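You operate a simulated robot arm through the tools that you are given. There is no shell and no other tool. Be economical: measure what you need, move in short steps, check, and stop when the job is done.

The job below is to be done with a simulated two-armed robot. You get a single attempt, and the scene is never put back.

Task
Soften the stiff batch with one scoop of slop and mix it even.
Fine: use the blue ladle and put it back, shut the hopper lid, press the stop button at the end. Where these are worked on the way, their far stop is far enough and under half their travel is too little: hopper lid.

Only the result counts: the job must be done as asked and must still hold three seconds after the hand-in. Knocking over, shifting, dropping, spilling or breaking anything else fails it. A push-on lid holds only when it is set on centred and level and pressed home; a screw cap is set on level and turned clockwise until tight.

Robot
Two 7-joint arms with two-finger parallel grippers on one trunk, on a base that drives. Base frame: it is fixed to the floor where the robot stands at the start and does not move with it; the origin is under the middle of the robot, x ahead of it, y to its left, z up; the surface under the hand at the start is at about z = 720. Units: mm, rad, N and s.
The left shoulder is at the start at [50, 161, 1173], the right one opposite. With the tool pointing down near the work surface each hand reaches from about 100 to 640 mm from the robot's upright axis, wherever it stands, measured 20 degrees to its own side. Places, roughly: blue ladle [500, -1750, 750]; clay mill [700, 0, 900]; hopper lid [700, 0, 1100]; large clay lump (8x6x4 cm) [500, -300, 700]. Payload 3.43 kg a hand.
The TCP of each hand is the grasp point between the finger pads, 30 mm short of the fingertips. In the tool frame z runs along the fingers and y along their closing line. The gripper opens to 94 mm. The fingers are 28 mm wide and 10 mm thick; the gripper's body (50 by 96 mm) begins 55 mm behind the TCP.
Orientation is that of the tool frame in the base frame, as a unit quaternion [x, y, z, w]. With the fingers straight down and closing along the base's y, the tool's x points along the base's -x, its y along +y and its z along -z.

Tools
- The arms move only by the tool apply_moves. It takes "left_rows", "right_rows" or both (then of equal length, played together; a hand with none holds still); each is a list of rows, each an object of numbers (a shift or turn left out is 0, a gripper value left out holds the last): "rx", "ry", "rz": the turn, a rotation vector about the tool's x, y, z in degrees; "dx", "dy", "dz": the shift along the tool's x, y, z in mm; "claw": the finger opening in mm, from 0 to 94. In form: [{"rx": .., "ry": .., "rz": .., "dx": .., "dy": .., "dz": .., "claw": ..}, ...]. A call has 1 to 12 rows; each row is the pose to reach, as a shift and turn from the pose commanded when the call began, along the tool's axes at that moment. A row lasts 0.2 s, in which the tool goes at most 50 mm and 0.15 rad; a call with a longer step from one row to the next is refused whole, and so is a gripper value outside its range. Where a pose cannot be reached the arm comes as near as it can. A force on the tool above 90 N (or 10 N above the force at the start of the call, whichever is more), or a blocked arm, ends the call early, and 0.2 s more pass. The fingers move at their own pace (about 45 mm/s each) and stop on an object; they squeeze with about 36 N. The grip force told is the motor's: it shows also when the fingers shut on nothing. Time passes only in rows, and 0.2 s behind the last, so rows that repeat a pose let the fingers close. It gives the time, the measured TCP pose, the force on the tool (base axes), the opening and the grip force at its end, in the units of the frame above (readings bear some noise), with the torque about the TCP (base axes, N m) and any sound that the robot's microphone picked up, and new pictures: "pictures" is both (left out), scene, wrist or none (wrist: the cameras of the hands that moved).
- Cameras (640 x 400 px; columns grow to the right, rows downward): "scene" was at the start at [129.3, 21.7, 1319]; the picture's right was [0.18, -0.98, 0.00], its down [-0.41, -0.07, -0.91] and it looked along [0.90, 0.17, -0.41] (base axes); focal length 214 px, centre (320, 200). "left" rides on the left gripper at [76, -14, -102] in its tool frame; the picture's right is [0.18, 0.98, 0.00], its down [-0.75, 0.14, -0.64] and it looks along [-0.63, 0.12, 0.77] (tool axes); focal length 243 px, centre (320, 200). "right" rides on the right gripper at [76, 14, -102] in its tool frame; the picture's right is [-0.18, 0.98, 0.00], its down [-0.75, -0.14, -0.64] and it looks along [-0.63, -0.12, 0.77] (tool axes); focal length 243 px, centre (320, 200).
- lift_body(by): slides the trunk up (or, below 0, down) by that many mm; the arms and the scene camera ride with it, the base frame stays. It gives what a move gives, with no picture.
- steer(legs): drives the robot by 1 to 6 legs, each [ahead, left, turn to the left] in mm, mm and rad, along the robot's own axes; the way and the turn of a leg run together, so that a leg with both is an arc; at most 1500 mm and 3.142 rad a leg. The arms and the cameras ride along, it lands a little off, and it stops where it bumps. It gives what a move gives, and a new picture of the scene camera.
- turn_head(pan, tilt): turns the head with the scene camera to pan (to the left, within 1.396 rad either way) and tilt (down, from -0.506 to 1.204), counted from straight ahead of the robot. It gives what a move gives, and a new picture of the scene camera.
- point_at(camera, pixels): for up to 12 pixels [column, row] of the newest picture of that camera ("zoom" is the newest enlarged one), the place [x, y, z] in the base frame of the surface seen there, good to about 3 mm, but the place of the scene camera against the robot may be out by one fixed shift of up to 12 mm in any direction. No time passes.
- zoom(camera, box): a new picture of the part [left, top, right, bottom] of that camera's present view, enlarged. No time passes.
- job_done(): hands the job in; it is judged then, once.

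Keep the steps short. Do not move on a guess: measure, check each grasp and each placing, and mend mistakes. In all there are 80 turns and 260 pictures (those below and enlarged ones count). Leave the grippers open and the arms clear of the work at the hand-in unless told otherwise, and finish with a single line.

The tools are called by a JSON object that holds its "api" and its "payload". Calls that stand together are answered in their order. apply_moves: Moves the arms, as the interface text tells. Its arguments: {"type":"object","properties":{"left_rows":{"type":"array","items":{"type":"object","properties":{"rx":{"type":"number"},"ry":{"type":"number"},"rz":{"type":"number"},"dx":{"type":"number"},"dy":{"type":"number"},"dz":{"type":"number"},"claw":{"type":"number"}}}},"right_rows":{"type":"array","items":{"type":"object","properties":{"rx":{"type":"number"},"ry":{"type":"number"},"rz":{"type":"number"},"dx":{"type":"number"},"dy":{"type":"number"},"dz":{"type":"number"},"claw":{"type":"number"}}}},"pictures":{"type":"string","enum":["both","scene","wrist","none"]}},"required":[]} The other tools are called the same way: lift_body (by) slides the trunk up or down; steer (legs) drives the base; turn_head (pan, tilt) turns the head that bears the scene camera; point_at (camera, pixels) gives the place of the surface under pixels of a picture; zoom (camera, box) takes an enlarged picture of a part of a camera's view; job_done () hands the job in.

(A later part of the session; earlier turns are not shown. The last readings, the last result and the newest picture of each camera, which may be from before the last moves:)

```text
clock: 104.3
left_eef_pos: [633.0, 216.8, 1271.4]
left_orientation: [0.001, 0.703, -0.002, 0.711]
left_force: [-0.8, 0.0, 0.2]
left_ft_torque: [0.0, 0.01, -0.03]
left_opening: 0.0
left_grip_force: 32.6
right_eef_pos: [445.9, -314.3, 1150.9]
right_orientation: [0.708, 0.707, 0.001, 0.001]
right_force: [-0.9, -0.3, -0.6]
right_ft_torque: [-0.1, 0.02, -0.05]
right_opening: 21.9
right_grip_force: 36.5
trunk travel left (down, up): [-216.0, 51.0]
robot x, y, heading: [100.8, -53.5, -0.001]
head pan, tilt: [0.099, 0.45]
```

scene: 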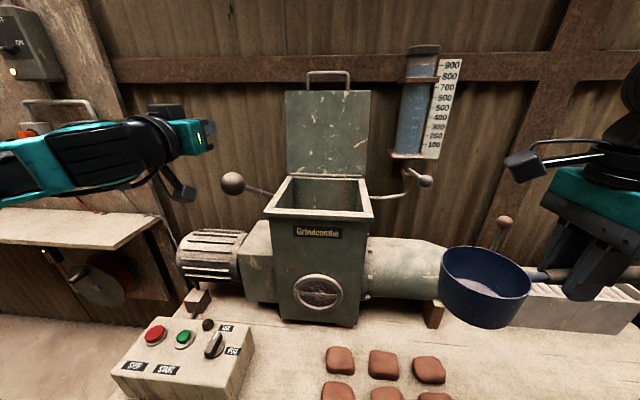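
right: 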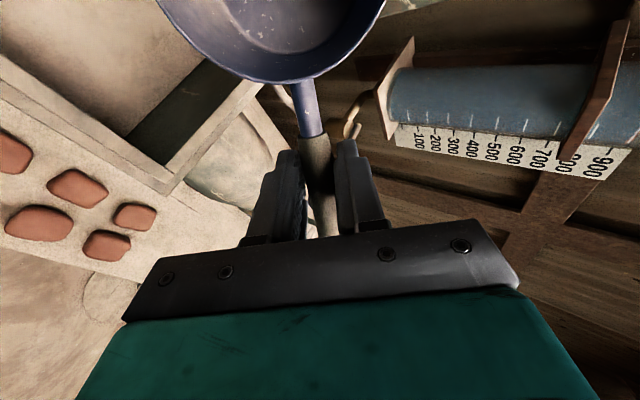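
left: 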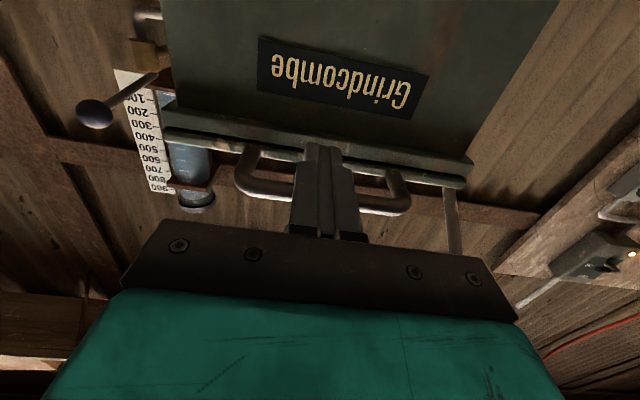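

Next: close the lid with the left hand by gripping the left leg of its bail handle (vertical now). Measure it.

{"api": "zoom", "payload": {"camera": "scene", "box": [270, 50, 390, 125]}}

{"api": "point_at", "payload": {"camera": "zoom", "pixels": [[202, 155], [201, 140], [203, 175], [426, 155], [300, 120], [220, 122], [150, 230], [300, 230], [310, 400]]}}

```text
5.33 times, centred on (330, 88) of scene
```

zoom: 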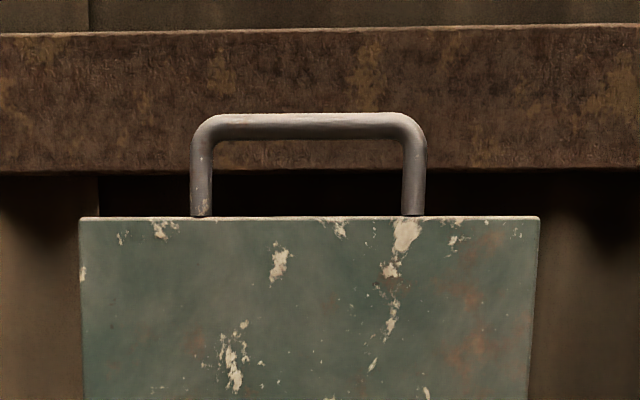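

```text
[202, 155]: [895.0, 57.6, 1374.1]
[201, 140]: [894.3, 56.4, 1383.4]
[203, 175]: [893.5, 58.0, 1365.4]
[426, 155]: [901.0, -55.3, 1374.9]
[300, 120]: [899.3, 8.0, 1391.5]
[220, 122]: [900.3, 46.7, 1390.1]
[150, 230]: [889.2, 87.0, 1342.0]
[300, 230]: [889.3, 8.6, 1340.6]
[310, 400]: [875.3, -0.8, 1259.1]
```

Leg at (899,57), z 1347–1385. Move the left hand, opened to 50, to a standoff at x≈820, z≈1366, y≈57.

{"api": "apply_moves", "payload": {"left_rows": [{"dx": -25, "dy": -20, "dz": 0, "claw": 50}, {"dx": -50, "dy": -45, "dz": 20}, {"dx": -75, "dy": -75, "dz": 50}, {"dx": -95, "dy": -105, "dz": 85}, {"dx": -95, "dy": -135, "dz": 120}, {"dx": -95, "dy": -160, "dz": 155}, {"dx": -95, "dy": -160, "dz": 187}]}}

```text
refused: row 4 steps farther than a row can; nothing moved
```

{"api": "apply_moves", "payload": {"left_rows": [{"dx": -25, "dy": -20, "dz": 0, "claw": 50}, {"dx": -50, "dy": -42, "dz": 15}, {"dx": -70, "dy": -65, "dz": 42}, {"dx": -85, "dy": -90, "dz": 72}, {"dx": -92, "dy": -115, "dz": 105}, {"dx": -95, "dy": -140, "dz": 138}, {"dx": -95, "dy": -160, "dz": 165}, {"dx": -95, "dy": -160, "dz": 187}]}}

```text
clock: 106.1
left_eef_pos: [819.2, 55.8, 1369.0]
left_orientation: [0.001, 0.702, -0.003, 0.712]
left_force: [0.4, 0.2, -0.4]
left_ft_torque: [0.0, 0.03, 0.01]
left_opening: 50.1
left_grip_force: 0.0
right_eef_pos: [446.7, -314.7, 1150.9]
right_orientation: [0.709, 0.706, 0.001, 0.002]
right_force: [0.0, 0.8, -0.4]
right_ft_torque: [-0.09, -0.02, 0.03]
right_opening: 22.2
right_grip_force: 35.9
trunk travel left (down, up): [-216.0, 51.0]
robot x, y, heading: [102.7, -50.1, -0.006]
head pan, tilt: [0.099, 0.45]
```

scene: 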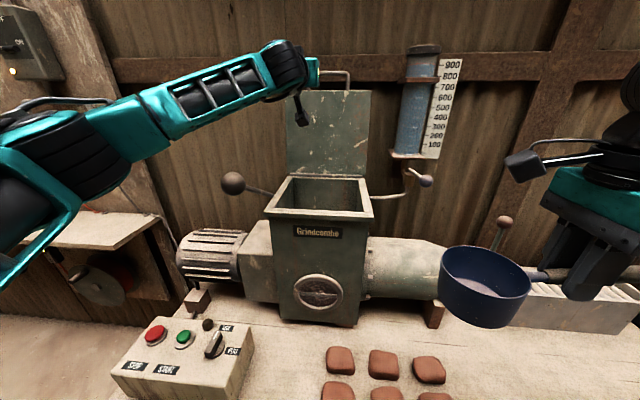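
left: 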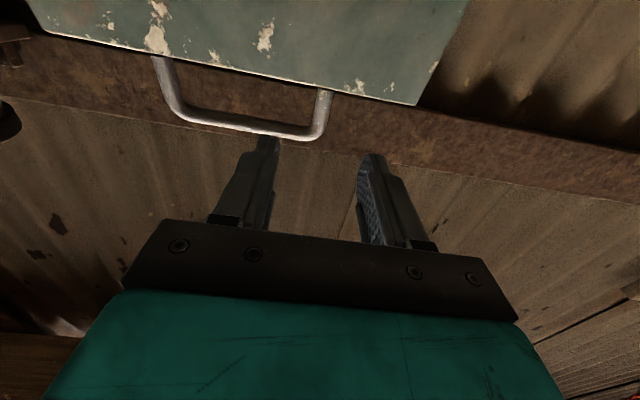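

The leg (at (325,110) in the left picture) lines up between the fingers. Advance 68 and close.

{"api": "apply_moves", "payload": {"left_rows": [{"dz": 25, "dx": 2}, {"dz": 48, "dx": 2}, {"dz": 68, "dx": 2}, {"dz": 68, "dx": 2, "claw": 0}, {"dz": 68, "dx": 2}, {"dz": 68, "dx": 2}, {"dz": 68, "dx": 2}]}}

```text
clock: 107.0
left_eef_pos: [869.8, 45.4, 1368.2]
left_orientation: [0.008, 0.704, -0.008, 0.71]
left_force: [-69.4, 4.5, -12.3]
left_ft_torque: [-0.11, -0.36, -0.89]
left_opening: 29.1
left_grip_force: 7.7
right_eef_pos: [435.3, -310.3, 1154.8]
right_orientation: [0.707, 0.707, 0.004, 0.006]
right_force: [0.6, -0.1, -1.9]
right_ft_torque: [-0.11, -0.04, 0.01]
right_opening: 22.0
right_grip_force: 35.5
trunk travel left (down, up): [-216.0, 51.0]
robot x, y, heading: [93.9, -53.2, -0.0]
head pan, tilt: [0.099, 0.45]
stopped in row 4 (left hand): the force on the tool passed its limit at 107 N (the readings are from after the stop); the commanded pose is now the measured one
```

scene: 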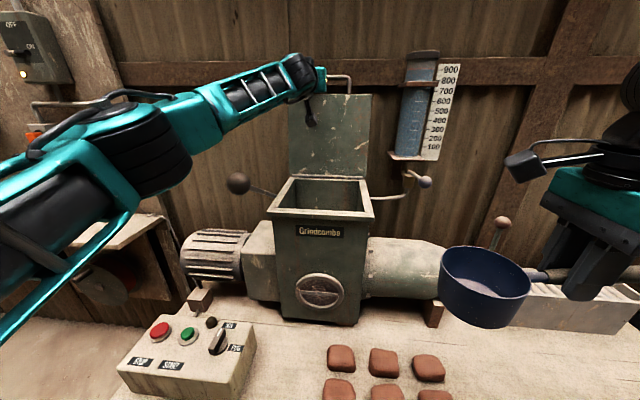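
left: 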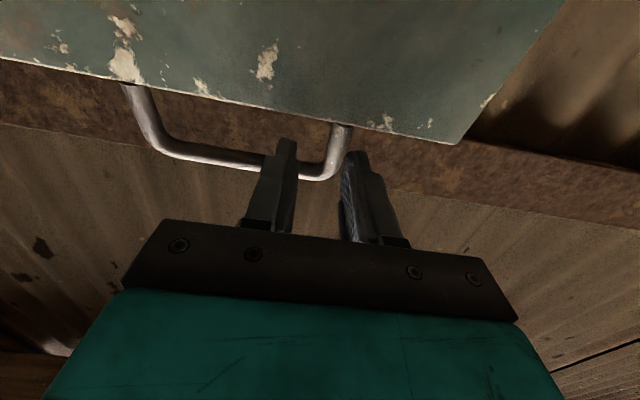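

A fingertip is pressing the bar: the window between lid edge and bar is only ~31 mm high. Back off, open, lower 6 mm, recentre in y, and advance again carefully.

{"api": "apply_moves", "payload": {"left_rows": [{"dz": -20, "claw": 50}, {"dz": -25, "dx": 4, "dy": 6}, {"dz": -25, "dx": 6, "dy": 11}, {"dz": -25, "dx": 6, "dy": 11}]}}

{"api": "zoom", "payload": {"camera": "scene", "box": [270, 50, 390, 125]}}

{"api": "point_at", "payload": {"camera": "zoom", "pixels": [[430, 160], [400, 125], [425, 140], [440, 222], [350, 235], [350, 125]]}}

```text
clock: 108.0
left_eef_pos: [856.3, 56.3, 1357.2]
left_orientation: [0.008, 0.706, -0.006, 0.708]
left_force: [3.1, -5.8, 15.1]
left_ft_torque: [-0.52, -0.45, -0.17]
left_opening: 53.1
left_grip_force: 2.4
right_eef_pos: [443.3, -314.1, 1151.3]
right_orientation: [0.708, 0.706, 0.001, 0.001]
right_force: [-0.9, 0.2, -2.9]
right_ft_torque: [-0.09, 0.0, 0.02]
right_opening: 22.1
right_grip_force: 35.8
trunk travel left (down, up): [-216.0, 51.0]
robot x, y, heading: [96.2, -50.8, -0.0]
head pan, tilt: [0.099, 0.45]
```

scene: 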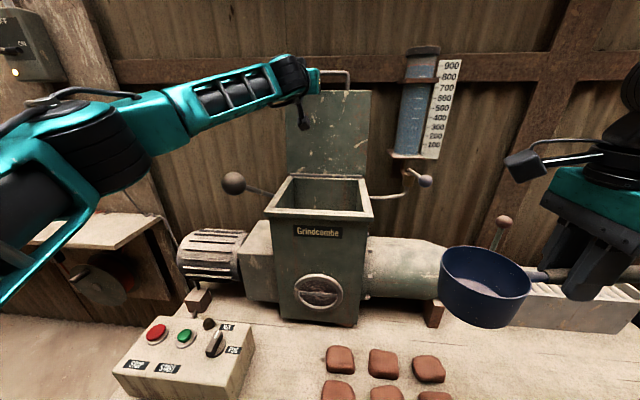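
left: 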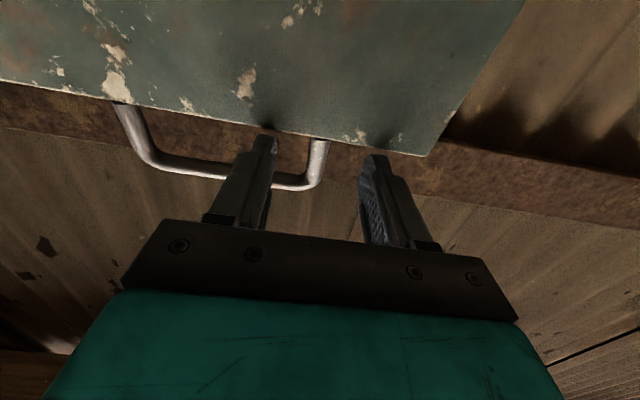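

```text
5.33 times, centred on (330, 88) of scene
```

zoom: 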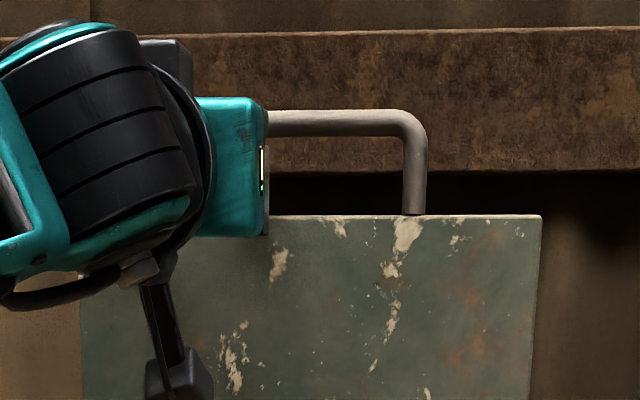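

```text
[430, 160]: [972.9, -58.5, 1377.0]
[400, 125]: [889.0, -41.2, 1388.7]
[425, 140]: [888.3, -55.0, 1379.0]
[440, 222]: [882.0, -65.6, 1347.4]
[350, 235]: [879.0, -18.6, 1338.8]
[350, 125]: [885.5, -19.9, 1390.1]
```

The fingers are now pressing down slightly on the lid edge (+15 N). Raise 5 mm and advance a little while watching the force.

{"api": "apply_moves", "payload": {"left_rows": [{"dx": -6}, {"dx": -6}, {"dx": -6, "dz": 8}, {"dx": -6, "dz": 16}, {"dx": -6, "dz": 24}], "pictures": "wrist"}}

{"api": "zoom", "payload": {"camera": "left", "box": [180, 80, 460, 255]}}

```text
clock: 109.2
left_eef_pos: [883.8, 58.8, 1357.6]
left_orientation: [0.006, 0.709, -0.005, 0.706]
left_force: [0.4, 1.3, 0.1]
left_ft_torque: [0.01, -0.01, -0.02]
left_opening: 50.0
left_grip_force: 0.0
right_eef_pos: [445.0, -312.8, 1150.7]
right_orientation: [0.707, 0.708, 0.001, 0.002]
right_force: [0.3, -0.6, -2.4]
right_ft_torque: [-0.08, -0.01, 0.01]
right_opening: 21.5
right_grip_force: 35.9
trunk travel left (down, up): [-216.0, 51.0]
robot x, y, heading: [100.5, -49.8, -0.003]
head pan, tilt: [0.099, 0.45]
```

left: 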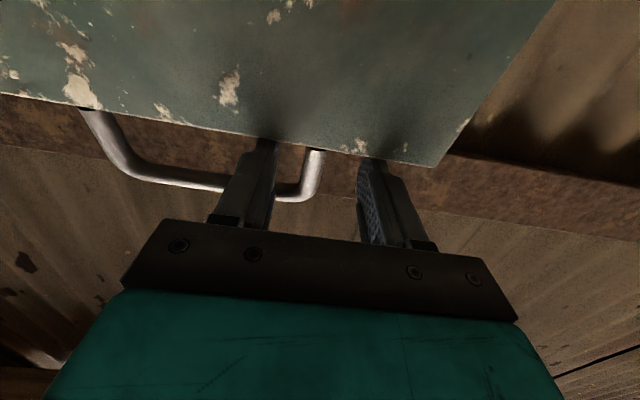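

```text
2.29 times, centred on (320, 168) of left
```

zoom: 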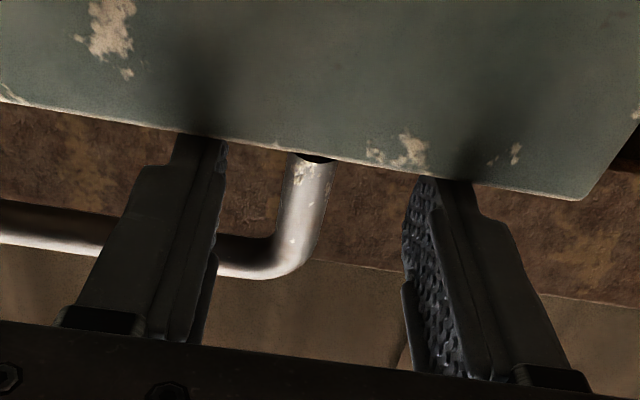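

The force is zero and both fingers pass through/around the leg over the lid edge. Close.

{"api": "apply_moves", "payload": {"left_rows": [{"claw": 0}, {}, {}, {}], "pictures": "wrist"}}

```text
clock: 110.2
left_eef_pos: [882.5, 54.0, 1359.3]
left_orientation: [0.01, 0.708, -0.005, 0.706]
left_force: [-1.2, -9.7, -2.9]
left_ft_torque: [0.82, 0.07, -0.37]
left_opening: 12.3
left_grip_force: 45.5
right_eef_pos: [443.8, -314.6, 1150.9]
right_orientation: [0.708, 0.706, 0.002, 0.0]
right_force: [-0.2, -0.7, -0.8]
right_ft_torque: [-0.1, 0.01, 0.02]
right_opening: 22.1
right_grip_force: 35.7
trunk travel left (down, up): [-216.0, 51.0]
robot x, y, heading: [94.7, -50.7, -0.001]
head pan, tilt: [0.099, 0.45]
```

left: 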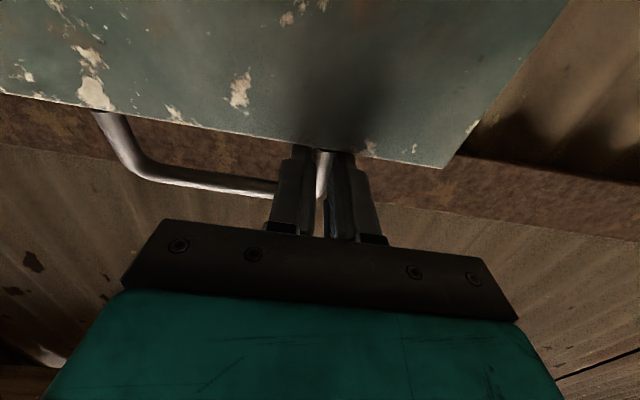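

Gripped (opening 12.3). Pull the lid forward along its arc (hinge ≈(840,1115), r≈250) to about 76°.

{"api": "apply_moves", "payload": {"left_rows": [{"dz": -10, "dx": -2}, {"dz": -20, "dx": -3.6}, {"dz": -42, "dx": -5.7}, {"dz": -64, "dx": -5.8}, {"dz": -81, "dx": -4.6}, {"dz": -98, "dx": -2, "ry": -3}, {"dz": -115, "dx": 1.5, "ry": -6}]}}

{"api": "zoom", "payload": {"camera": "scene", "box": [240, 50, 420, 200]}}

```text
clock: 111.8
left_eef_pos: [772.3, 54.3, 1353.2]
left_orientation: [0.01, 0.674, -0.005, 0.739]
left_force: [8.2, -15.9, -19.9]
left_ft_torque: [1.44, -0.51, -0.36]
left_opening: 11.8
left_grip_force: 45.1
right_eef_pos: [447.5, -316.0, 1148.9]
right_orientation: [0.707, 0.707, 0.0, -0.001]
right_force: [-0.4, -0.5, -0.9]
right_ft_torque: [-0.11, -0.01, 0.02]
right_opening: 22.1
right_grip_force: 36.1
trunk travel left (down, up): [-216.0, 51.0]
robot x, y, heading: [105.1, -49.4, -0.002]
head pan, tilt: [0.099, 0.45]
```

scene: 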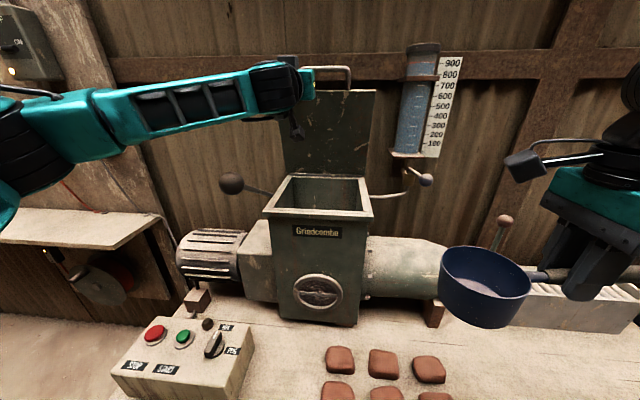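
left: 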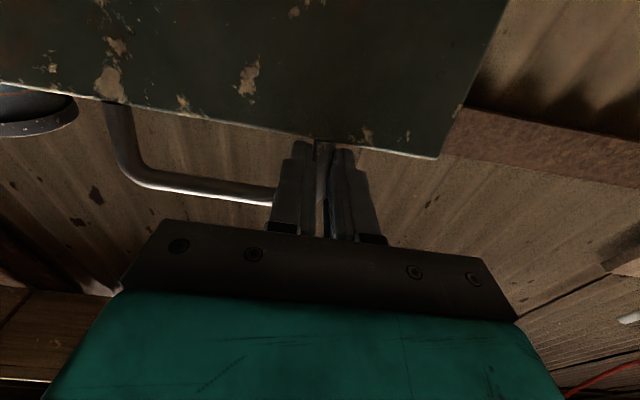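

```text
2.67 times, centred on (330, 125) of scene
```

zoom: 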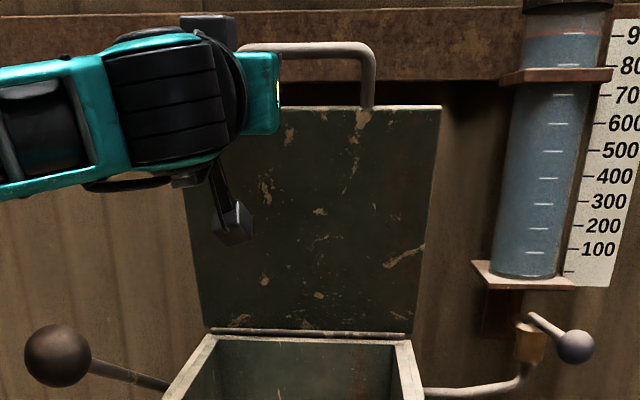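

The lid is at about 76°, past vertical. Now open to 40 so the bar comes to rest on the inner finger, and lower along the arc with the fingertip just under the bar, to about 45°.

{"api": "apply_moves", "payload": {"left_rows": [{"claw": 40}, {}, {"dz": -12, "dx": -1.1, "ry": 1}, {"dz": -26, "dx": 0, "ry": 2}, {"dz": -39.4, "dx": 2.4, "ry": 3}, {"dz": -61.1, "dx": 9.4, "ry": 4}, {"dz": -83, "dx": 18.4, "ry": 5}, {"dz": -100, "dx": 27, "ry": 6}, {"dz": -113.7, "dx": 34.7, "ry": 6}, {"dz": -129, "dx": 45, "ry": 6}, {"dz": -142.8, "dx": 56.1, "ry": 6}]}}

{"api": "zoom", "payload": {"camera": "scene", "box": [240, 80, 420, 200]}}

```text
clock: 114.2
left_eef_pos: [630.8, 63.0, 1288.2]
left_orientation: [0.006, 0.708, -0.006, 0.706]
left_force: [-2.2, -0.9, -1.7]
left_ft_torque: [0.04, 0.07, -0.07]
left_opening: 40.3
left_grip_force: 0.4
right_eef_pos: [444.3, -312.6, 1151.5]
right_orientation: [0.707, 0.707, 0.002, 0.002]
right_force: [0.3, -0.3, -1.3]
right_ft_torque: [-0.08, -0.01, 0.0]
right_opening: 22.2
right_grip_force: 36.5
trunk travel left (down, up): [-216.0, 51.0]
robot x, y, heading: [98.1, -50.2, -0.003]
head pan, tilt: [0.099, 0.45]
```

scene: 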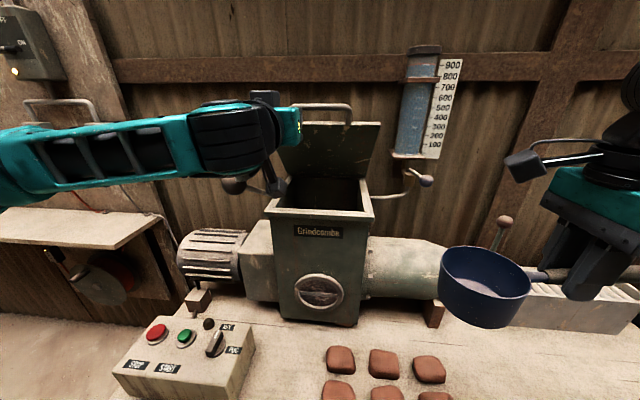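
left: 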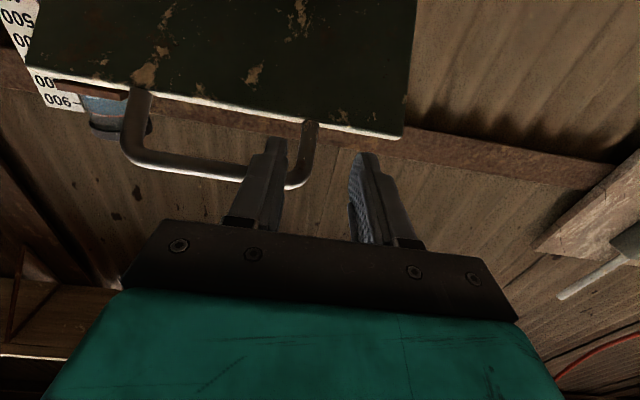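

```text
3.33 times, centred on (330, 140) of scene
```

zoom: 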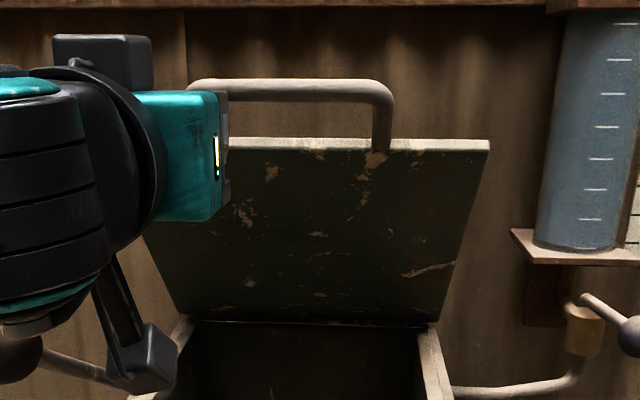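

This works: the bar rests on the finger at about 46°. The arm can't go level that low near the body, so I use the trunk for lowering and the base for retreating, in small alternate steps.

{"api": "lift_body", "payload": {"by": -30}}

{"api": "steer", "payload": {"legs": [[-22, 0, 0]]}}

{"api": "lift_body", "payload": {"by": -30}}

{"api": "steer", "payload": {"legs": [[-18, 0, 0]]}}

{"api": "lift_body", "payload": {"by": -32}}

{"api": "zoom", "payload": {"camera": "scene", "box": [240, 80, 420, 200]}}

```text
clock: 114.9
left_eef_pos: [632.4, 64.0, 1257.1]
left_orientation: [0.006, 0.709, -0.004, 0.705]
left_force: [0.0, -0.6, -4.4]
left_ft_torque: [0.09, 0.03, -0.05]
left_opening: 40.4
left_grip_force: 0.2
right_eef_pos: [444.8, -312.0, 1121.8]
right_orientation: [0.706, 0.708, 0.001, 0.002]
right_force: [-0.5, 0.1, -1.7]
right_ft_torque: [-0.1, -0.05, 0.01]
right_opening: 21.9
right_grip_force: 36.4
trunk travel left (down, up): [-186.0, 81.0]
robot x, y, heading: [100.2, -50.4, -0.005]
head pan, tilt: [0.099, 0.45]
```

```text
clock: 115.7
left_eef_pos: [610.7, 63.2, 1258.9]
left_orientation: [0.007, 0.708, -0.006, 0.706]
left_force: [-0.1, 0.4, -4.4]
left_ft_torque: [0.12, 0.09, 0.0]
left_opening: 39.7
left_grip_force: 0.1
right_eef_pos: [423.6, -312.3, 1120.4]
right_orientation: [0.708, 0.706, 0.0, 0.001]
right_force: [0.6, 0.6, -1.8]
right_ft_torque: [-0.12, 0.0, -0.03]
right_opening: 22.2
right_grip_force: 36.3
trunk travel left (down, up): [-186.0, 81.0]
robot x, y, heading: [76.5, -53.7, -0.004]
head pan, tilt: [0.099, 0.45]
```

scene: 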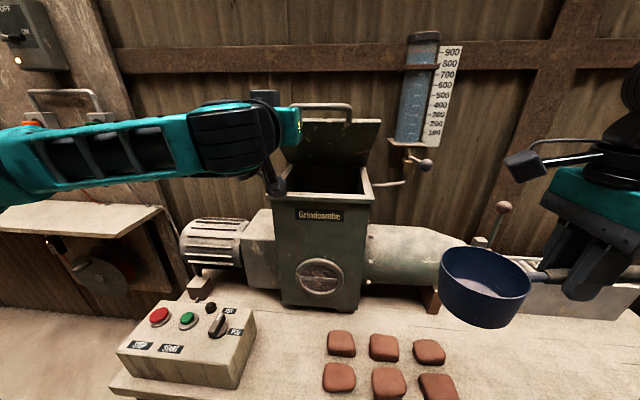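

```text
clock: 116.5
left_eef_pos: [610.2, 63.6, 1227.9]
left_orientation: [0.007, 0.709, -0.005, 0.705]
left_force: [0.6, -0.2, -5.2]
left_ft_torque: [0.09, 0.04, -0.03]
left_opening: 40.1
left_grip_force: 0.0
right_eef_pos: [423.4, -312.7, 1091.4]
right_orientation: [0.707, 0.707, 0.001, 0.001]
right_force: [-0.3, 0.9, -1.3]
right_ft_torque: [-0.08, 0.01, 0.04]
right_opening: 22.2
right_grip_force: 35.8
trunk travel left (down, up): [-156.0, 111.0]
robot x, y, heading: [77.1, -54.6, -0.001]
head pan, tilt: [0.099, 0.45]
```

```text
clock: 117.3
left_eef_pos: [590.2, 63.8, 1228.4]
left_orientation: [0.006, 0.707, -0.006, 0.707]
left_force: [-1.1, 0.0, -2.8]
left_ft_torque: [0.07, 0.02, -0.01]
left_opening: 39.7
left_grip_force: 0.2
right_eef_pos: [404.9, -312.0, 1090.9]
right_orientation: [0.707, 0.707, 0.001, 0.001]
right_force: [0.5, -0.5, -1.8]
right_ft_torque: [-0.07, 0.01, 0.01]
right_opening: 21.9
right_grip_force: 35.8
trunk travel left (down, up): [-156.0, 111.0]
robot x, y, heading: [60.5, -51.5, 0.002]
head pan, tilt: [0.099, 0.45]
```

scene: 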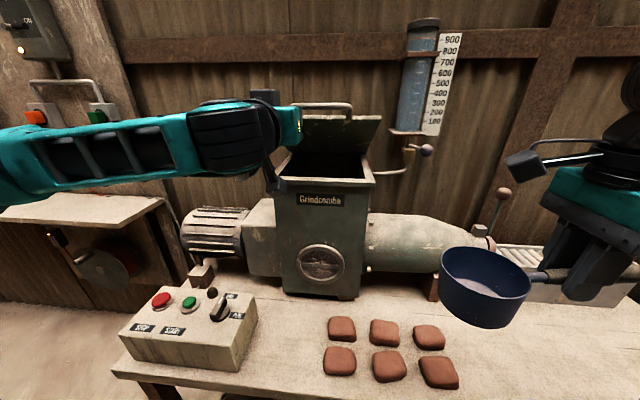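

```text
clock: 118.0
left_eef_pos: [591.7, 63.4, 1195.8]
left_orientation: [0.006, 0.707, -0.006, 0.707]
left_force: [-0.4, -0.2, -4.8]
left_ft_torque: [0.1, 0.03, -0.06]
left_opening: 40.1
left_grip_force: 0.0
right_eef_pos: [405.3, -312.2, 1057.9]
right_orientation: [0.707, 0.707, 0.001, 0.001]
right_force: [0.9, 0.3, -1.1]
right_ft_torque: [-0.11, 0.03, 0.05]
right_opening: 22.4
right_grip_force: 36.3
trunk travel left (down, up): [-124.0, 143.0]
robot x, y, heading: [59.1, -52.5, -0.003]
head pan, tilt: [0.099, 0.45]
```

```text
3.33 times, centred on (330, 140) of scene
```

zoom: 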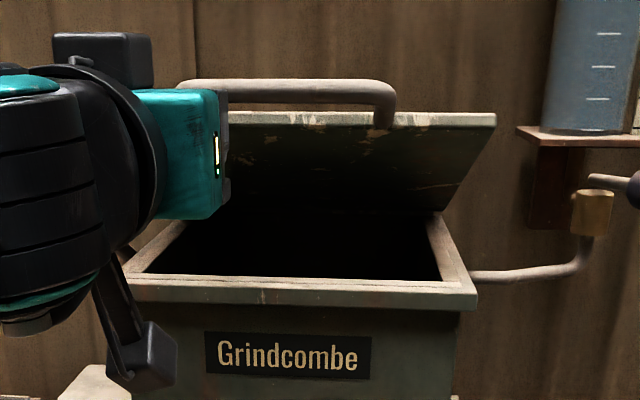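

Controlled lowering is working (about 25°). Continue in the same way down to closed.

{"api": "steer", "payload": {"legs": [[-15, 0, 0]]}}

{"api": "lift_body", "payload": {"by": -32}}

{"api": "steer", "payload": {"legs": [[-13, 0, 0]]}}

{"api": "lift_body", "payload": {"by": -40}}

{"api": "lift_body", "payload": {"by": -32}}

{"api": "zoom", "payload": {"camera": "scene", "box": [240, 80, 420, 200]}}

```text
clock: 118.8
left_eef_pos: [574.5, 62.4, 1197.8]
left_orientation: [0.007, 0.705, -0.007, 0.709]
left_force: [-2.3, 0.7, -3.5]
left_ft_torque: [0.08, 0.03, -0.05]
left_opening: 39.9
left_grip_force: 0.1
right_eef_pos: [390.7, -313.3, 1058.3]
right_orientation: [0.707, 0.707, 0.001, 0.001]
right_force: [-1.1, -1.5, -1.2]
right_ft_torque: [-0.09, 0.04, -0.03]
right_opening: 21.9
right_grip_force: 35.6
trunk travel left (down, up): [-124.0, 143.0]
robot x, y, heading: [42.5, -53.1, -0.002]
head pan, tilt: [0.099, 0.45]
```

scene: 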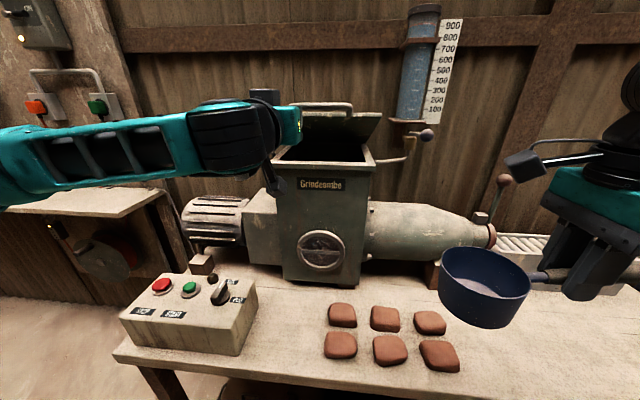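

```text
clock: 119.6
left_eef_pos: [576.2, 63.5, 1164.3]
left_orientation: [0.007, 0.707, -0.007, 0.707]
left_force: [0.8, 0.6, -4.3]
left_ft_torque: [0.08, 0.07, -0.07]
left_opening: 39.9
left_grip_force: 0.4
right_eef_pos: [390.6, -312.4, 1025.8]
right_orientation: [0.707, 0.707, 0.001, 0.001]
right_force: [0.0, -0.9, -1.9]
right_ft_torque: [-0.1, 0.02, -0.02]
right_opening: 22.1
right_grip_force: 36.1
trunk travel left (down, up): [-92.0, 175.0]
robot x, y, heading: [48.4, -53.5, 0.0]
head pan, tilt: [0.099, 0.45]
```

```text
clock: 120.3
left_eef_pos: [563.1, 62.5, 1166.8]
left_orientation: [0.006, 0.706, -0.006, 0.708]
left_force: [-2.7, 0.3, -3.1]
left_ft_torque: [0.08, 0.08, 0.0]
left_opening: 39.9
left_grip_force: 0.1
right_eef_pos: [376.7, -312.6, 1026.1]
right_orientation: [0.707, 0.707, 0.002, 0.001]
right_force: [-0.1, 0.1, -1.0]
right_ft_torque: [-0.09, -0.01, -0.05]
right_opening: 22.0
right_grip_force: 36.0
trunk travel left (down, up): [-92.0, 175.0]
robot x, y, heading: [26.9, -51.1, -0.006]
head pan, tilt: [0.099, 0.45]
```

scene: 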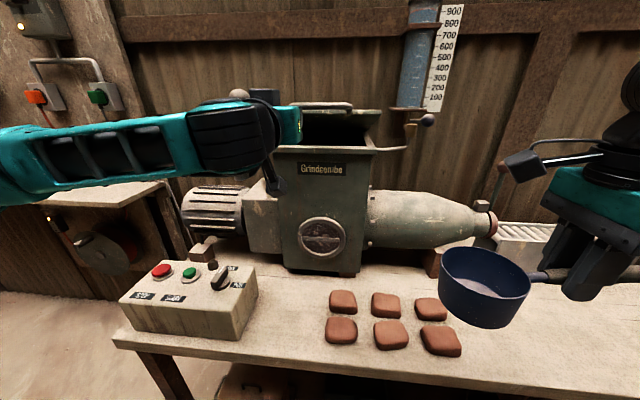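

```text
clock: 121.2
left_eef_pos: [561.7, 63.6, 1125.7]
left_orientation: [0.006, 0.707, -0.006, 0.708]
left_force: [0.1, -1.0, -4.2]
left_ft_torque: [0.08, 0.08, -0.07]
left_opening: 40.1
left_grip_force: 0.1
right_eef_pos: [377.0, -312.8, 985.4]
right_orientation: [0.707, 0.707, 0.002, 0.002]
right_force: [0.4, 0.0, -1.1]
right_ft_torque: [-0.11, 0.03, 0.0]
right_opening: 21.9
right_grip_force: 36.2
trunk travel left (down, up): [-52.0, 215.0]
robot x, y, heading: [30.4, -52.9, -0.002]
head pan, tilt: [0.099, 0.45]
```

```text
clock: 121.9
left_eef_pos: [562.6, 64.6, 1094.8]
left_orientation: [0.007, 0.706, -0.007, 0.708]
left_force: [-1.5, 0.1, -4.2]
left_ft_torque: [0.1, 0.07, -0.1]
left_opening: 40.2
left_grip_force: 0.2
right_eef_pos: [377.7, -312.5, 955.6]
right_orientation: [0.707, 0.707, 0.001, 0.001]
right_force: [0.5, -0.2, -0.7]
right_ft_torque: [-0.1, 0.01, 0.03]
right_opening: 22.1
right_grip_force: 36.2
trunk travel left (down, up): [-20.0, 247.0]
robot x, y, heading: [31.0, -50.5, 0.003]
head pan, tilt: [0.099, 0.45]
```

```text
3.33 times, centred on (330, 140) of scene
```

zoom: 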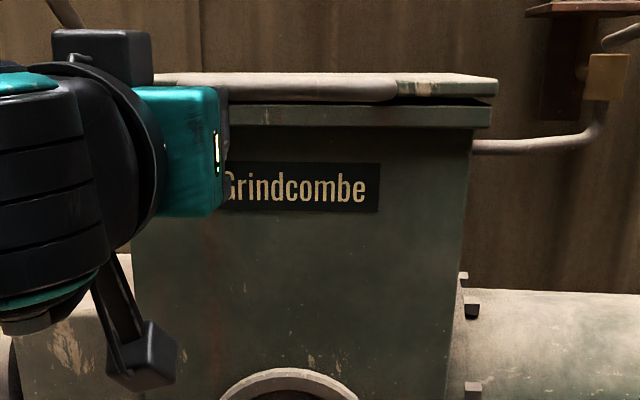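

Nearly shut, still carried by the finger. Lower 15 more, then back the robot away 120.

{"api": "lift_body", "payload": {"by": -16}}

{"api": "steer", "payload": {"legs": [[-140, 0, 0]]}}

{"api": "zoom", "payload": {"camera": "scene", "box": [120, 100, 440, 300]}}

```text
clock: 122.6
left_eef_pos: [560.5, 63.3, 1078.6]
left_orientation: [0.007, 0.704, -0.008, 0.71]
left_force: [-0.1, 0.8, 0.3]
left_ft_torque: [0.01, -0.03, -0.02]
left_opening: 40.1
left_grip_force: 0.1
right_eef_pos: [376.5, -311.4, 939.1]
right_orientation: [0.707, 0.707, 0.002, 0.003]
right_force: [-1.1, -0.7, -1.8]
right_ft_torque: [-0.11, 0.01, 0.02]
right_opening: 22.2
right_grip_force: 36.0
trunk travel left (down, up): [-4.0, 263.0]
robot x, y, heading: [31.4, -50.6, 0.003]
head pan, tilt: [0.099, 0.45]
```

```text
clock: 123.9
left_eef_pos: [423.6, 63.7, 1077.9]
left_orientation: [0.006, 0.706, -0.006, 0.708]
left_force: [0.4, -0.2, 0.4]
left_ft_torque: [0.02, 0.0, 0.01]
left_opening: 39.9
left_grip_force: 0.0
right_eef_pos: [236.4, -311.6, 938.3]
right_orientation: [0.707, 0.707, 0.002, 0.001]
right_force: [0.0, -0.1, -1.1]
right_ft_torque: [-0.12, 0.0, 0.0]
right_opening: 22.0
right_grip_force: 36.7
trunk travel left (down, up): [-4.0, 263.0]
robot x, y, heading: [-104.8, -52.6, 0.003]
head pan, tilt: [0.099, 0.45]
```

scene: 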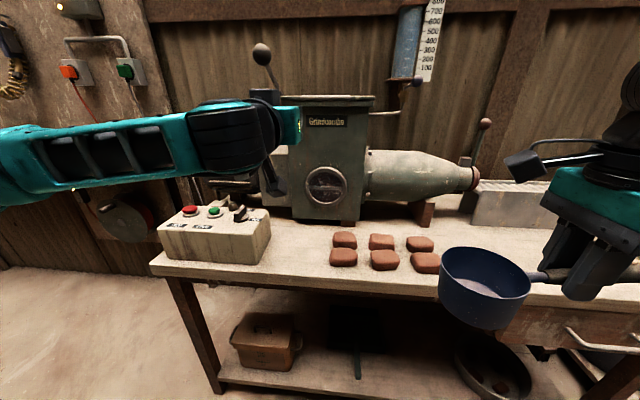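

```text
2.00 times, centred on (280, 200) of scene
```

zoom: 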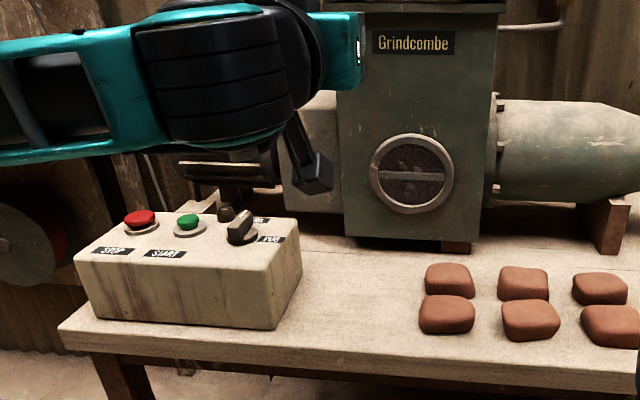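

Lid released and hand clear. Raise the trunk again and look at lid and control box.

{"api": "lift_body", "payload": {"by": 196}}

{"api": "turn_head", "payload": {"pan": 0.3, "tilt": 0.6}}

{"api": "zoom", "payload": {"camera": "scene", "box": [230, 190, 350, 265]}}

{"api": "zoom", "payload": {"camera": "scene", "box": [280, 90, 440, 190]}}

```text
clock: 126.0
left_eef_pos: [423.3, 63.7, 1274.1]
left_orientation: [0.007, 0.706, -0.007, 0.708]
left_force: [0.6, 0.0, 0.7]
left_ft_torque: [0.02, 0.0, -0.02]
left_opening: 40.3
left_grip_force: 0.0
right_eef_pos: [238.0, -312.7, 1134.4]
right_orientation: [0.707, 0.707, 0.001, 0.001]
right_force: [0.1, 0.2, -2.3]
right_ft_torque: [-0.12, -0.01, 0.02]
right_opening: 22.1
right_grip_force: 35.8
trunk travel left (down, up): [-200.0, 67.0]
robot x, y, heading: [-112.5, -52.3, 0.002]
head pan, tilt: [0.099, 0.45]
```

```text
clock: 126.8
left_eef_pos: [422.1, 63.9, 1273.2]
left_orientation: [0.006, 0.706, -0.006, 0.708]
left_force: [0.1, -0.3, -0.8]
left_ft_torque: [0.02, 0.02, 0.01]
left_opening: 39.6
left_grip_force: 0.0
right_eef_pos: [238.3, -311.9, 1134.3]
right_orientation: [0.707, 0.707, 0.001, 0.001]
right_force: [0.8, -0.3, -0.4]
right_ft_torque: [-0.1, 0.02, 0.0]
right_opening: 21.9
right_grip_force: 36.2
trunk travel left (down, up): [-200.0, 67.0]
robot x, y, heading: [-108.8, -51.4, -0.002]
head pan, tilt: [0.3, 0.6]
```

scene: 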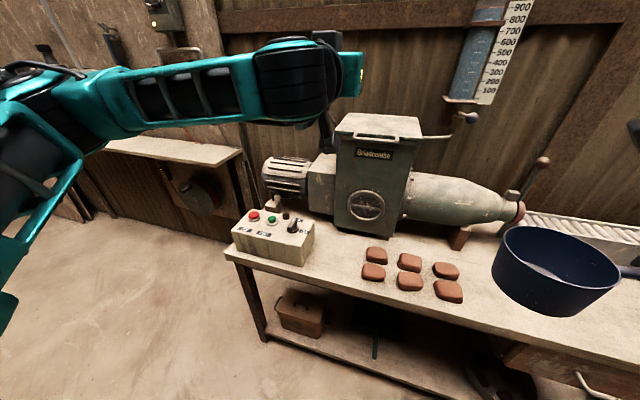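

```text
5.33 times, centred on (290, 228) of scene
```

zoom: 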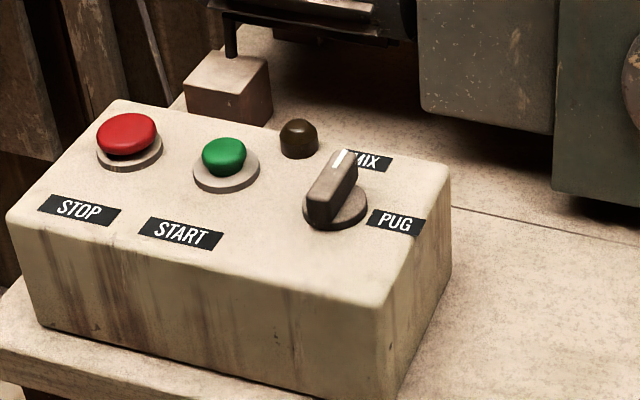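

```text
4.00 times, centred on (360, 140) of scene
```

zoom: 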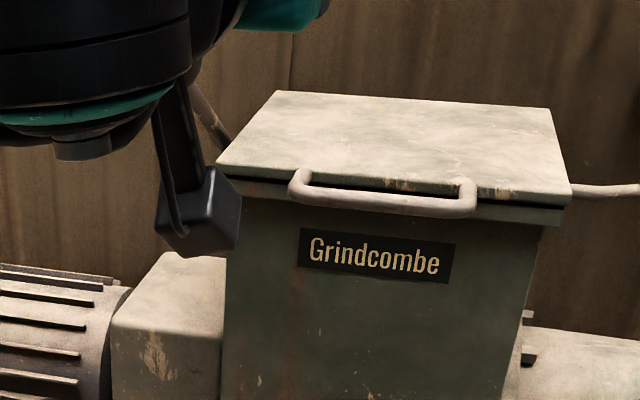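

The lid is shut and the knob's white mark already points to MIX. Measure the buttons and bring the left tool back to pointing down, fingers closed, over the left side.

{"api": "point_at", "payload": {"camera": "scene", "pixels": [[253, 214], [254, 212], [271.8, 218.5], [272, 217], [246, 229], [305, 222]]}}

{"api": "apply_moves", "payload": {"left_rows": [{"ry": 8.2, "dx": 18, "dy": 16, "dz": -2, "claw": 0}, {"ry": 16.4, "dx": 36, "dy": 33, "dz": -4}, {"ry": 24.6, "dx": 54, "dy": 49, "dz": -5}, {"ry": 32.8, "dx": 73, "dy": 65, "dz": -7}, {"ry": 41, "dx": 91, "dy": 82, "dz": -9}, {"ry": 49.2, "dx": 109, "dy": 98, "dz": -11}, {"ry": 57.4, "dx": 127, "dy": 115, "dz": -13}, {"ry": 65.6, "dx": 145, "dy": 131, "dz": -15}, {"ry": 73.8, "dx": 164, "dy": 147, "dz": -16}, {"ry": 82, "dx": 182, "dy": 164, "dz": -18}, {"ry": 90, "dx": 200, "dy": 180, "dz": -20}, {"ry": 90, "dx": 200, "dy": 180, "dz": -20}], "pictures": "none"}}

{"api": "steer", "payload": {"legs": [[120, 0, 0]]}}

```text
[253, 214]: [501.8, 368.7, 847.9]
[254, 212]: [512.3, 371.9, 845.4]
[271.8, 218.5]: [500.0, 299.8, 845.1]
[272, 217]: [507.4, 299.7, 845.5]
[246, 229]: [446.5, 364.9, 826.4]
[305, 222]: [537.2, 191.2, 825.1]
```

```text
clock: 129.3
left_eef_pos: [405.5, 244.6, 1074.0]
left_orientation: [0.009, 1.0, 0.0, 0.001]
left_force: [-0.1, 0.5, 0.4]
left_ft_torque: [0.01, 0.04, 0.02]
left_opening: 0.0
left_grip_force: 33.2
right_eef_pos: [237.8, -310.8, 1134.2]
right_orientation: [0.707, 0.707, 0.001, 0.002]
right_force: [0.4, 0.6, 0.1]
right_ft_torque: [-0.12, 0.0, 0.0]
right_opening: 22.0
right_grip_force: 35.9
trunk travel left (down, up): [-200.0, 67.0]
robot x, y, heading: [-108.1, -52.7, 0.002]
head pan, tilt: [0.3, 0.6]
```

```text
clock: 130.6
left_eef_pos: [527.0, 243.0, 1073.3]
left_orientation: [0.01, 1.0, 0.001, 0.002]
left_force: [0.4, 0.8, -0.2]
left_ft_torque: [0.0, 0.05, -0.04]
left_opening: 0.1
left_grip_force: 33.2
right_eef_pos: [358.3, -312.6, 1134.6]
right_orientation: [0.707, 0.707, 0.001, 0.001]
right_force: [0.1, 0.0, -1.2]
right_ft_torque: [-0.12, 0.03, 0.01]
right_opening: 22.0
right_grip_force: 35.8
trunk travel left (down, up): [-200.0, 67.0]
robot x, y, heading: [10.8, -52.5, -0.002]
head pan, tilt: [0.3, 0.6]
```

scene: 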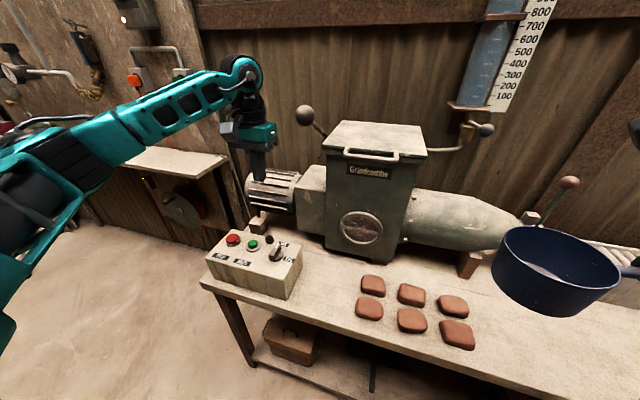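

Move to above the green START button at TCP z≈930 and check with the wrist camera.

{"api": "apply_moves", "payload": {"left_rows": [{"dx": 8, "dy": 14, "dz": 30}, {"dx": 16, "dy": 28, "dz": 65}, {"dx": 24, "dy": 42, "dz": 100}, {"dx": 30, "dy": 54, "dz": 125}, {"dx": 30, "dy": 55, "dz": 135}]}}

{"api": "zoom", "payload": {"camera": "scene", "box": [190, 190, 330, 290]}}

{"api": "point_at", "payload": {"camera": "scene", "pixels": [[233, 239], [253, 244], [252, 246]]}}

```text
clock: 131.8
left_eef_pos: [498.4, 299.8, 938.6]
left_orientation: [0.011, 1.0, -0.001, 0.002]
left_force: [0.2, 0.3, -0.6]
left_ft_torque: [0.0, 0.0, -0.02]
left_opening: 0.0
left_grip_force: 32.8
right_eef_pos: [357.4, -312.3, 1134.1]
right_orientation: [0.706, 0.708, 0.001, 0.002]
right_force: [0.3, 0.0, -1.2]
right_ft_torque: [-0.12, -0.01, 0.0]
right_opening: 22.1
right_grip_force: 35.9
trunk travel left (down, up): [-200.0, 67.0]
robot x, y, heading: [12.2, -51.7, -0.002]
head pan, tilt: [0.3, 0.6]
```

scene: 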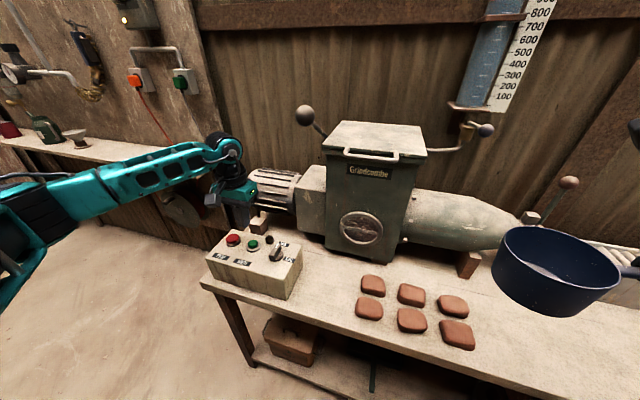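
left: 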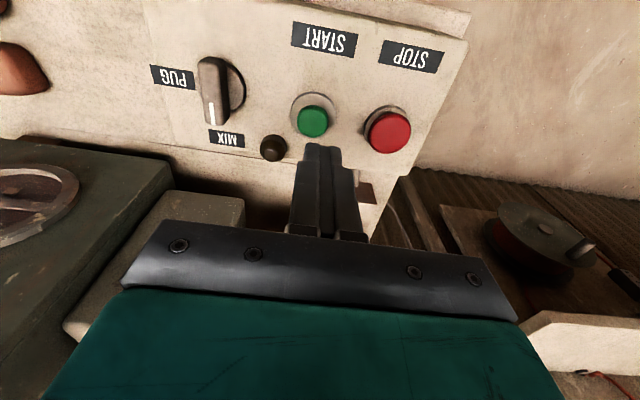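

```text
4.00 times, centred on (260, 240) of scene
```

zoom: 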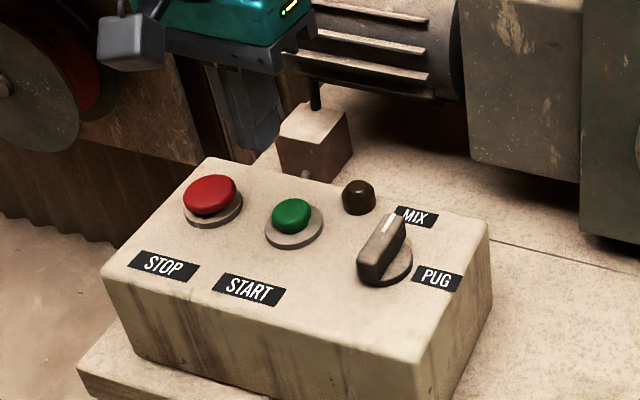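

```text
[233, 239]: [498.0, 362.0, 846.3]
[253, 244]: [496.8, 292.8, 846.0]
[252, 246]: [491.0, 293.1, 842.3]
```

Cross-check with the wrist camera.

{"api": "point_at", "payload": {"camera": "left", "pixels": [[314, 121], [305, 110], [388, 133], [322, 128], [430, 100], [398, 120]]}}

```text
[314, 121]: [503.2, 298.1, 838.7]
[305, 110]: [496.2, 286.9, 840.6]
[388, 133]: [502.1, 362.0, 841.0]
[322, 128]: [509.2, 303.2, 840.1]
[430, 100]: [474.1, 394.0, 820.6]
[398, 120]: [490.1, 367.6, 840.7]
```

Green top at (501,296,840). Press START: descend to contact at TCP ≈870 and ~7 mm further, then up.

{"api": "apply_moves", "payload": {"left_rows": [{"dx": -2, "dy": -4, "dz": 30}, {"dx": -2, "dy": -4, "dz": 60}, {"dx": -2, "dy": -4, "dz": 68}, {"dx": -2, "dy": -4, "dz": 72}, {"dx": -2, "dy": -4, "dz": 76}, {"dx": -2, "dy": -4, "dz": 76}, {"dx": -2, "dy": -4, "dz": 60}, {"dx": -2, "dy": -4, "dz": 20}]}}

{"api": "zoom", "payload": {"camera": "scene", "box": [190, 190, 330, 290]}}

```text
clock: 133.6
left_eef_pos: [499.8, 295.1, 919.3]
left_orientation: [0.01, 1.0, -0.001, 0.002]
left_force: [-0.2, 0.6, -0.2]
left_ft_torque: [0.0, 0.0, -0.02]
left_opening: 0.0
left_grip_force: 33.2
right_eef_pos: [357.0, -312.6, 1134.8]
right_orientation: [0.707, 0.707, 0.002, 0.001]
right_force: [0.1, 0.1, -1.7]
right_ft_torque: [-0.07, 0.02, 0.01]
right_opening: 22.3
right_grip_force: 36.0
trunk travel left (down, up): [-200.0, 67.0]
robot x, y, heading: [10.7, -52.3, -0.003]
head pan, tilt: [0.3, 0.6]
heard: click
```

scene: 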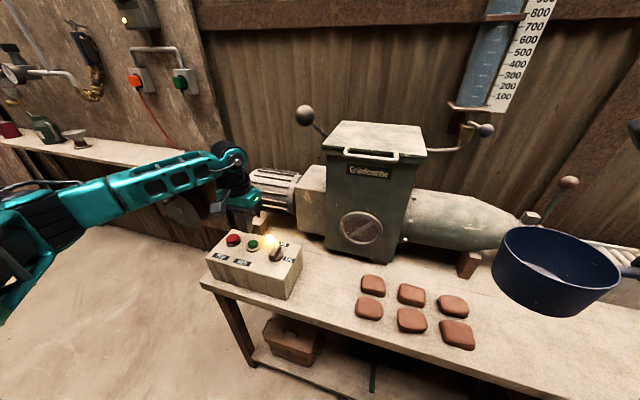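
left: 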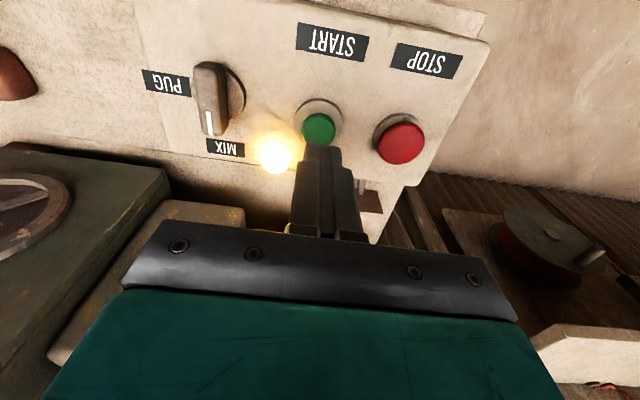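

```text
4.00 times, centred on (260, 240) of scene
```

zoom: 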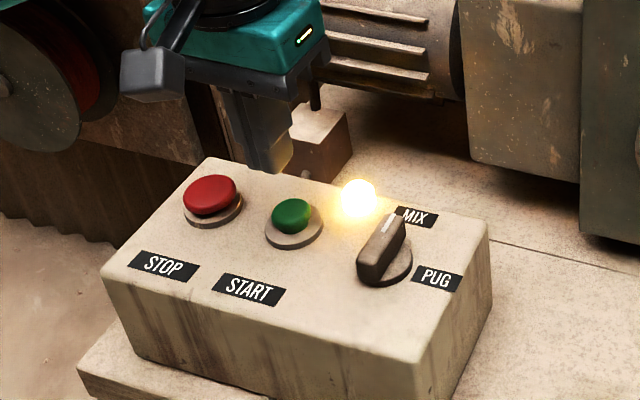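

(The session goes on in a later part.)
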